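You operate a simulated robot arm through the tools that you are given. There is no shell and no other tool. Be economical: measure what you need, move in short steps, check, and stop when the job is done.

The job below is to be done with a simulated robot arm. You get a single attempt, and the scene is never put back.

JOB
Take the folded white bag and put it on the pale blue air filter on the top of the grey fitting table.

Only the result counts: the job must be done as asked and must still hold three seconds after the hand-in. Knocking over, shifting, dropping, spilling or breaking anything else fails it.

ROBOT AND FRAMES
A 6-joint arm with a two-finger parallel gripper, fixed in place. Base frame: the origin is at the foot of the arm, x ahead of it, y to its left, z up; the work surface is at about z = 80. Lengths are in cm, angles in degrees, forces in N, time in s.
With the tool pointing down near the work surface it reaches from about 26 to 68 cm from the base axis. Its first joint turns from -66.0 to 66.0 degrees. Payload 2.9 kg.
The tool frame sits at the grasp point between the pads (the TCP): z along the fingers, y along the line on which they close. The tips reach 3 cm beyond it. The gripper opens to 11 cm. The fingers are 2 cm wide and 1 cm thick; the gripper's body (4.8 by 11.2 cm) begins 5.5 cm behind the TCP.
Orientation is that of the tool frame in the base frame, as [roll, pitch, yaw] about the fixed x, y, z axes, in that order (R = Rz(yaw) Ry(pitch) Rx(roll)). With the fingers straight down and closing along the base's y, the tool's x points along the base's -x, its y along +y and its z along -z.

CONTROLS
- The arm moves only by the tool send_rows. Its argument "commands" is a list of rows, each a list of 7 numbers: the turn, a rotation vector about the tool's x, y, z in degrees, then the shift along the tool's x, y, z in cm, then the gripper command, from -1 (fully open) to 1 (shut), values between in proportion. In form: [[wx, wy, wz, x, y, z, grip], ...]. A call has 1 to 10 rows; each row is the pose to reach, as a shift and turn from the pose commanded when the call began, along the tool's axes at that moment. Each row takes 0.2 s and may step no farther than 5 cm and 8.6 degrees from the row before; otherwise, or with a gripper value out of range, the whole call is refused. A pose out of reach is approached as far as the arm can. The call stops where the force on the tool passes 40 N (or 10 N more than at its start, if that is more) or the arm is blocked; 0.2 s more then pass. Each finger travels about 10.8 cm/s and halts on what it meets, pressing with about 35 N; the grip force reading is that of the motor and also rises with nothing between the fingers. The clock runs only during rows and for 0.2 s after the last one: add rows that repeat a pose to give the fingers time. The reply holds the time, the measured pose of the TCP, the force on the tool along the base axes, the opening and the grip force, in the units named above and with some noise.
- Cameras (640 x 400 px; columns grow to the right, rows downward): "scene" is fixed at [7.45, 43.37, 137.8]; the picture's right is [-0.77, -0.64, 0.00], its down [-0.40, 0.49, -0.77] and it looks along [0.49, -0.60, -0.64] (base axes); focal length 334 px, centre (320, 200). "wrist" rides on the gripper at [-3.6, 0, -5.7] in the tool frame; the picture's right is [0.00, -1.00, 0.00], its down [0.97, 0.00, -0.24] and it looks along [0.24, 0.00, 0.97] (tool axes); focal length 218 px, centre (320, 200).
- camera(camera): a new picture of that camera. The clock stands still meanwhile.
- pixel_to_xyz(camera, pixels): for up to 12 pixels [column, row] of the newest picture of that camera ("zoom" is the newest enlarged one), the place [x, y, z] in the base frame of the surface seen there, good to about 0.3 cm. The clock stands still meanwhile.
- enlarge(camera, box): a new picture of the part [left, top, right, bottom] of that camera's present view, enlarged. The clock stands still meanwhile.
- hand_in(): hands the job in; it is judged then, once.

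Go step by step. Measure first, check grasps and placings, and put right what went wrong. The budget is 60 turns and 22 pictures, counting those below and the enlarged ones. Unless the task says otherwise, let go and move clear before handing in, and close with one line.

The tools are called after ">>>" as name(argument=value, ...) on one line, values as JSON. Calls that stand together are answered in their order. send_rows: Moves the arm, as the interface text tells. Its arguments: {"type":"object","properties":{"commands":{"type":"array","items":{"type":"array","items":{"type":"number"}}}},"required":["commands"]} The other tools are called the same way: camera (camera) takes a picture; pixel_to_xyz (camera, pixels) gives the place of the surface under pixels of a picture; enlarge (camera, box) takes an enlarged picture of a part of a camera's view; hand_in () hands the job in.

At the start:

```text
time_s: 0.0
tcp_pos: [49.58, 12.19, 106.86]
orientation: [180.0, 0.0, -179.9]
force: [0.2, 0.6, -0.2]
opening: 11.0
gripper_force: 0.1
```

scene: 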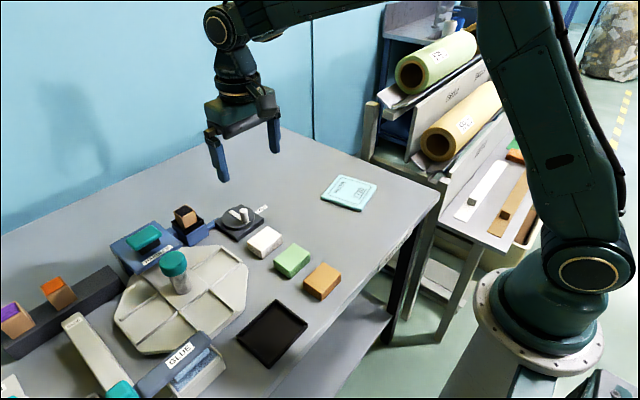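
wrist: 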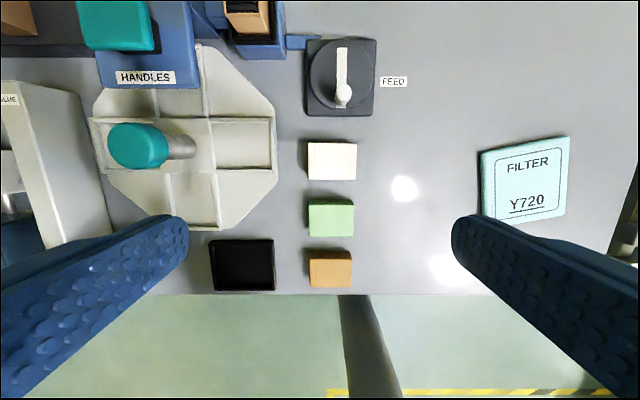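

The white block at scene (264,242), wrist (332,161), looks like the folded white bag, and the filter is at scene (349,192). I'll look closer and measure both.

>>> enlarge(camera="scene", box=[200, 160, 400, 310])

>>> pixel_to_xyz(camera="wrist", pixels=[[332, 161], [310, 145], [355, 145], [355, 178], [310, 178], [524, 180], [484, 153], [568, 138], [565, 214], [486, 216], [410, 150], [332, 218]])

>>> pixel_to_xyz(camera="scene", pixels=[[264, 239], [349, 192], [292, 258], [240, 216], [266, 226], [248, 240], [263, 253], [282, 238], [338, 175], [376, 184], [322, 197], [360, 209]])

```text
2.67 times, centred on (300, 235) of scene
```

zoom: 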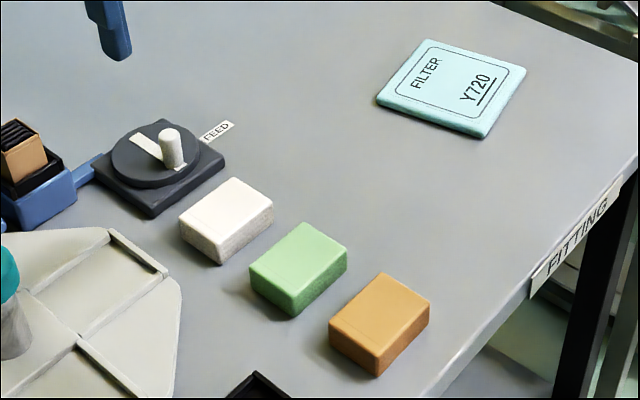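

```text
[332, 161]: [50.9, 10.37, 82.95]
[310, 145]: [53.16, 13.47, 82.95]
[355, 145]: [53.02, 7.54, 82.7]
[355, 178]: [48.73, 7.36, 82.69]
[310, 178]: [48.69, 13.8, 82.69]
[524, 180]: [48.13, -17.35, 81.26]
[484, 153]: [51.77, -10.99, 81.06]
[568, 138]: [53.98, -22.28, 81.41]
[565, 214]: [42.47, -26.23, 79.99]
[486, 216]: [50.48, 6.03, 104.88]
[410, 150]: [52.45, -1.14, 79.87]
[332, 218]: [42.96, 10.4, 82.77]
```

```text
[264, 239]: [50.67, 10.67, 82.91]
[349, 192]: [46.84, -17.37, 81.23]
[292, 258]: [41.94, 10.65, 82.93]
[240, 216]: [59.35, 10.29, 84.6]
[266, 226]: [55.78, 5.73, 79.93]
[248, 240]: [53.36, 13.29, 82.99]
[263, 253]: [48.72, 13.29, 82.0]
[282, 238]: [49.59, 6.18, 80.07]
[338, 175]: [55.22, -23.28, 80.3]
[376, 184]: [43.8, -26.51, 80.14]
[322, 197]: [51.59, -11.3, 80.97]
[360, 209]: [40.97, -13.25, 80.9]
```

The white item spans x 48.6–53.3, y 7.4–13.6, top z 82.9; the filter's top is at about z 81.2. I'll check both once more enlarged in the wrist view before moving.

>>> enlarge(camera="wrist", box=[250, 20, 410, 300])

>>> pixel_to_xyz(camera="wrist", pixels=[[278, 150], [275, 170], [270, 150], [343, 92], [308, 112], [370, 112], [486, 155], [565, 140], [564, 205], [487, 210], [275, 120], [484, 180]])

```text
1.43 times, centred on (330, 160) of wrist
```

zoom: 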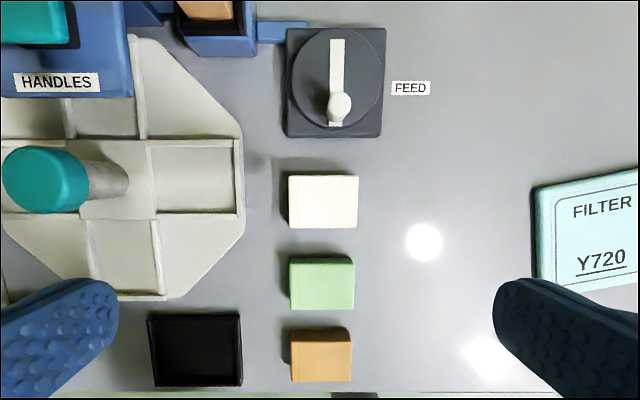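

```text
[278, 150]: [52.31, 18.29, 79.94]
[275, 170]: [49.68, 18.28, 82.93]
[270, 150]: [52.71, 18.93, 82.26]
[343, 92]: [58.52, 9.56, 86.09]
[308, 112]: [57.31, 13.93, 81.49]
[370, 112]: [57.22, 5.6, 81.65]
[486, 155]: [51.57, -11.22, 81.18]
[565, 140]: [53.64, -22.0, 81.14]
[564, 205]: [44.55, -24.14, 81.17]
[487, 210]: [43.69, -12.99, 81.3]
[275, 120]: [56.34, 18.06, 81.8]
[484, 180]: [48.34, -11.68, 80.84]
```

The white folded bag is clear on both y sides (the tray rim is at y 18.2). I'll narrow the fingers to about 9 cm and come down over its centre (50.9, 10.5), stopping above it.

>>> send_rows(commands=[[0, 0, 0, -1.3, -1.7, 2, -0.6], [0, 0, 0, -1.3, -1.7, 6, -0.6], [0, 0, 0, -1.3, -1.7, 10, -0.6], [0, 0, 0, -1.3, -1.7, 14, -0.6], [0, 0, 0, -1.3, -1.7, 17, -0.6], [0, 0, 0, -1.3, -1.7, 18.5, -0.6], [0, 0, 0, -1.3, -1.7, 18.5, -0.6]])

>>> camera(camera="wrist")

```text
time_s: 1.6
tcp_pos: [50.7, 10.53, 88.49]
orientation: [180.0, 0.0, 180.0]
force: [0.1, -1.0, -0.1]
opening: 8.8
gripper_force: 0.1
```

```text
17 pictures are left
```

wrist: 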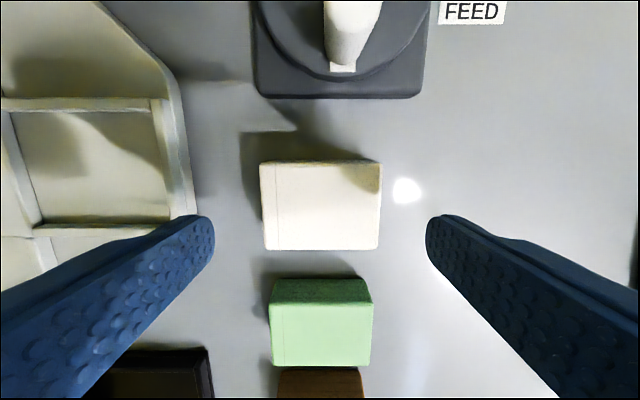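

The bag (320,205) is centred between the fingers, and the left finger stands clear of the tray. I'll go down 5 cm to put the tips just above the table.

>>> send_rows(commands=[[0, 0, 0, 0, 0, 2, -0.6], [0, 0, 0, 0, 0, 4, -0.6], [0, 0, 0, 0, 0, 5, -0.6], [0, 0, 0, 0, 0, 5, -0.6]])

```text
time_s: 2.6
tcp_pos: [50.84, 10.47, 83.42]
orientation: [-180.0, 0.1, 179.9]
force: [-0.5, 0.2, -0.4]
opening: 8.8
gripper_force: 0.0
```

No contact on the way down, and the tips are at about z 80.4. I'll close on the bag.

>>> send_rows(commands=[[0, 0, 0, 0, 0, 0, -0.2], [0, 0, 0, 0, 0, 0, 0.1], [0, 0, 0, 0, 0, 0, 0.4], [0, 0, 0, 0, 0, 0, 0.4], [0, 0, 0, 0, 0, 0, 0.4]])

```text
time_s: 3.8
tcp_pos: [50.78, 10.43, 83.45]
orientation: [-180.0, 0.0, 180.0]
force: [0.6, -0.3, 1.3]
opening: 6.47
gripper_force: 35.3
```

The fingers stopped at 6.47 cm with 35 N, so the bag is held. I'll lift 8 cm and look.

>>> send_rows(commands=[[0, 0, 0, 0, 0, -1, 0.4], [0, 0, 0, 0, 0, -2.5, 0.4], [0, 0, 0, 0, 0, -4.5, 0.4], [0, 0, 0, 0, 0, -6.5, 0.4], [0, 0, 0, 0, 0, -8, 0.4], [0, 0, 0, 0, 0, -8, 0.4]])

>>> camera(camera="wrist")

>>> camera(camera="scene")

```text
time_s: 5.2
tcp_pos: [50.67, 10.43, 91.64]
orientation: [179.9, 0.0, -180.0]
force: [-1.1, 0.3, -0.1]
opening: 6.46
gripper_force: 35.6
```

```text
16 pictures are left
```

wrist: 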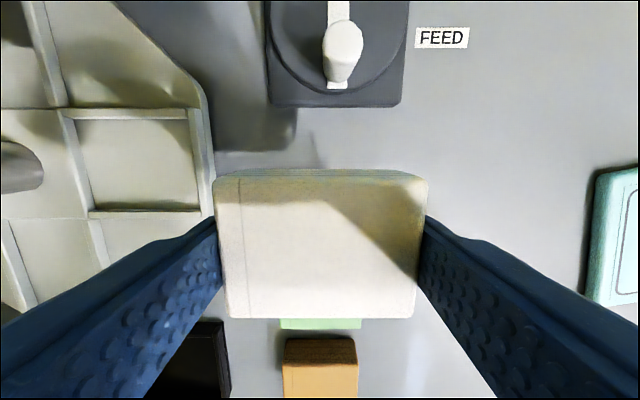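

```text
15 pictures are left
```

scene: 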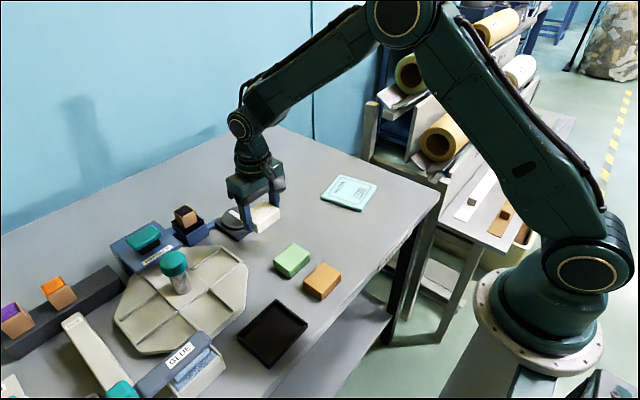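

The bag is held level and the others haven't moved. I'll carry it along -y at this height towards the filter's centre (47.3, -17.5).

>>> send_rows(commands=[[0, 0, 0, 0.2, -1.5, 0, 0.4], [0, 0, 0, 0.6, -4.5, 0, 0.4], [0, 0, 0, 1.1, -8.5, 0, 0.4], [0, 0, 0, 1.6, -12.5, 0, 0.4], [0, 0, 0, 2.1, -16.5, 0, 0.4], [0, 0, 0, 2.6, -20.5, 0, 0.4], [0, 0, 0, 3.0, -24.5, 0, 0.4], [0, 0, 0, 3.3, -27, 0, 0.4], [0, 0, 0, 3.4, -27.9, 0, 0.4], [0, 0, 0, 3.4, -27.9, 0, 0.4]])

>>> camera(camera="wrist")

>>> camera(camera="scene")

```text
time_s: 7.4
tcp_pos: [47.46, -17.4, 91.32]
orientation: [-179.9, -0.1, 179.9]
force: [0.3, 0.2, 0.2]
opening: 6.5
gripper_force: 34.7
```

```text
14 pictures are left
```

wrist: 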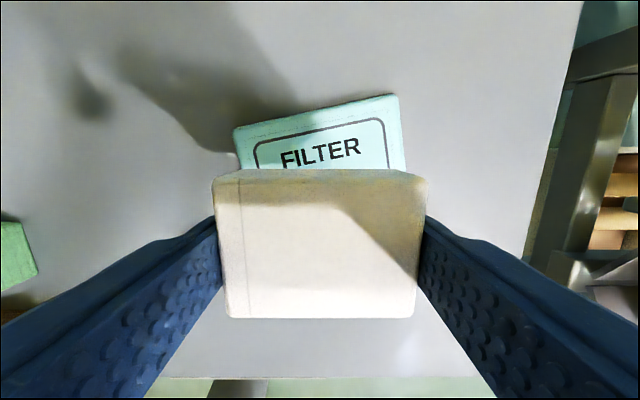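

```text
13 pictures are left
```

scene: 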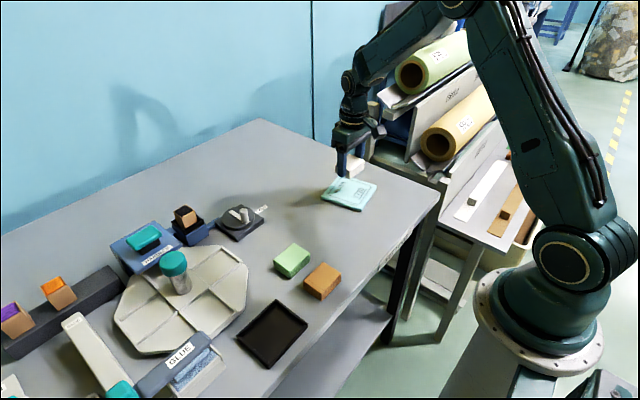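

The bag hangs over the filter, with its far edge at wrist row 95–130. I'll re-measure the filter's corners before lowering.

>>> pixel_to_xyz(camera="wrist", pixels=[[238, 132], [395, 99], [320, 155], [403, 165], [320, 240]])

>>> pixel_to_xyz(camera="scene", pixels=[[323, 194], [358, 207], [375, 184], [340, 201], [367, 195], [350, 190]])

```text
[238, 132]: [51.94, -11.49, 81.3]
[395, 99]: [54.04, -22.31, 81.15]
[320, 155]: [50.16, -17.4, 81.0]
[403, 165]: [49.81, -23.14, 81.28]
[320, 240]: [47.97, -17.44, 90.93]
```

```text
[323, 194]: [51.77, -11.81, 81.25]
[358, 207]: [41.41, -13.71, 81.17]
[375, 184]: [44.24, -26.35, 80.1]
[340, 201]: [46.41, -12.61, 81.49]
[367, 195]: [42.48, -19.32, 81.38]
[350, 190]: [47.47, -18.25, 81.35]
```

The filter's centre is (47.6, -17.9) and its top about z 81.25, so the bag should rest when the TCP is at about 84.75. I'll shift -0.5 in y and lower to just above that.

>>> send_rows(commands=[[0, 0, 0, -0.1, -0.5, 1, 0.4], [0, 0, 0, -0.1, -0.5, 3, 0.4], [0, 0, 0, -0.1, -0.5, 5, 0.4], [0, 0, 0, -0.1, -0.5, 6, 0.4], [0, 0, 0, -0.1, -0.5, 6.3, 0.4], [0, 0, 0, -0.1, -0.5, 6.3, 0.4]])

>>> enlarge(camera="scene", box=[290, 130, 410, 220])

```text
time_s: 8.8
tcp_pos: [47.63, -17.95, 85.04]
orientation: [-179.9, -0.1, -180.0]
force: [0.9, 0.6, -0.4]
opening: 6.46
gripper_force: 35.3
```

```text
4.44 times, centred on (350, 175) of scene
```

zoom: 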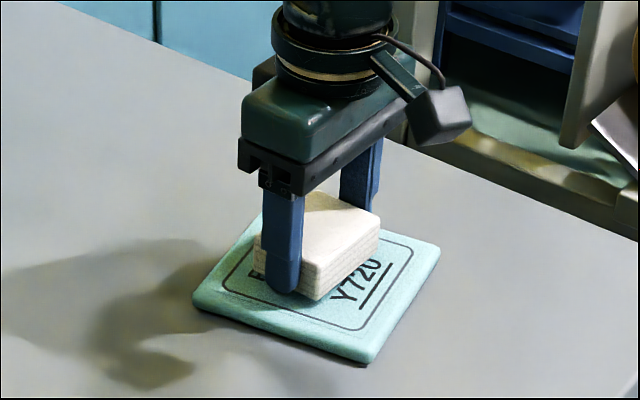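

No contact yet, and the bag sits just above the middle of the filter. I'll lower in 0.1 cm steps to feel for contact.

>>> send_rows(commands=[[0, 0, 0, 0, 0, 0.1, 0.4], [0, 0, 0, 0, 0, 0.2, 0.4], [0, 0, 0, 0, 0, 0.25, 0.4], [0, 0, 0, 0, 0, 0.25, 0.4]])

```text
time_s: 9.8
tcp_pos: [47.63, -18.03, 84.96]
orientation: [-180.0, 0.0, -180.0]
force: [-0.1, -0.3, -0.7]
opening: 6.49
gripper_force: 34.6
```

Still no contact force; I'll go down a little more.

>>> send_rows(commands=[[0, 0, 0, 0, 0, 0.1, 0.4], [0, 0, 0, 0, 0, 0.15, 0.4], [0, 0, 0, 0, 0, 0.15, 0.4]])

```text
time_s: 10.6
tcp_pos: [47.43, -18.02, 84.71]
orientation: [180.0, 0.1, -180.0]
force: [0.2, 0.1, -0.3]
opening: 6.48
gripper_force: 34.6
```

>>> send_rows(commands=[[0, 0, 0, 0, 0, 0.1, 0.4], [0, 0, 0, 0, 0, 0.15, 0.4], [0, 0, 0, 0, 0, 0.15, 0.4]])

>>> enlarge(camera="scene", box=[310, 160, 390, 220])

```text
time_s: 11.4
tcp_pos: [47.46, -18.09, 84.61]
orientation: [180.0, 0.1, 180.0]
force: [-2.7, 1.0, 8.8]
opening: 6.47
gripper_force: 34.7
```

```text
6.67 times, centred on (350, 190) of scene
```

zoom: 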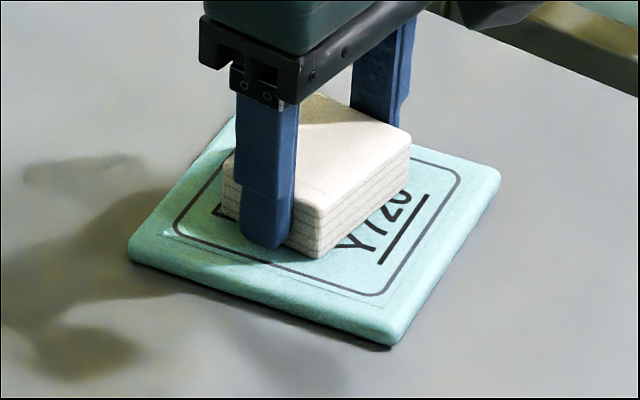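

The upward force of 8.8 N shows the bag now rests on the filter. I'll open gently to about 8.8 cm, then rise straight up.

>>> send_rows(commands=[[0, 0, 0, 0, 0, 0, -0.25], [0, 0, 0, 0, 0, 0, -0.45], [0, 0, 0, 0, 0, 0, -0.6], [0, 0, 0, 0, 0, 0, -0.6], [0, 0, 0, 0, 0, -1, -0.6], [0, 0, 0, 0, 0, -3, -0.6], [0, 0, 0, 0, 0, -6, -0.6], [0, 0, 0, 0, 0, -10, -0.6], [0, 0, 0, 0, 0, -13, -0.6], [0, 0, 0, 0, 0, -13, -0.6]])

>>> camera(camera="scene")

>>> camera(camera="wrist")

```text
time_s: 13.6
tcp_pos: [47.33, -18.08, 97.56]
orientation: [-179.9, 0.0, 179.9]
force: [0.4, 0.1, 0.0]
opening: 8.8
gripper_force: 0.1
```

```text
10 pictures are left
```

scene: 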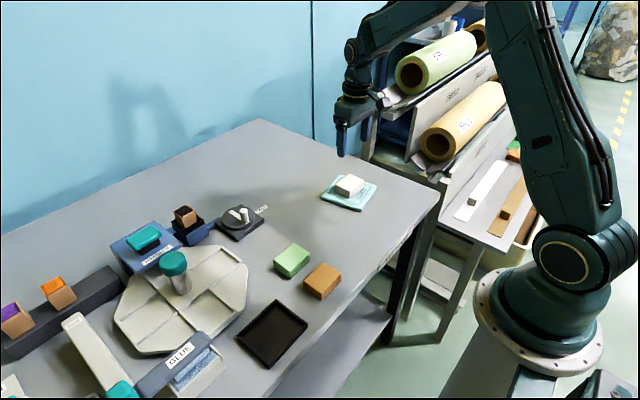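

```text
9 pictures are left
```

wrist: 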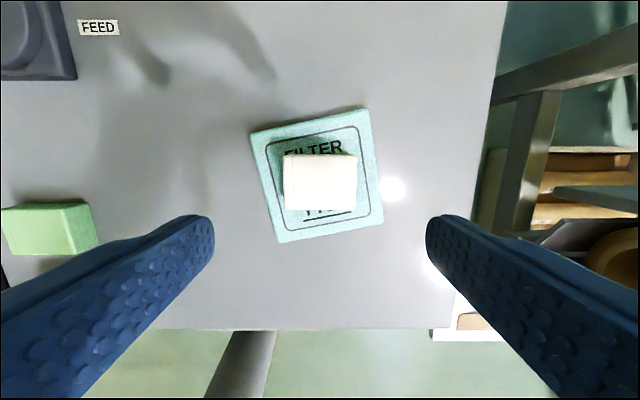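

The bag lies in the middle of the filter (wrist 320,182). The gripper is clear, and the filter and everything else are where they were, so I'm handing in.

>>> hand_in()

```text
The job is handed in.
```

The folded white bag is resting in the middle of the pale blue air filter on the fitting table, with the gripper released and clear and nothing else visibly moved.
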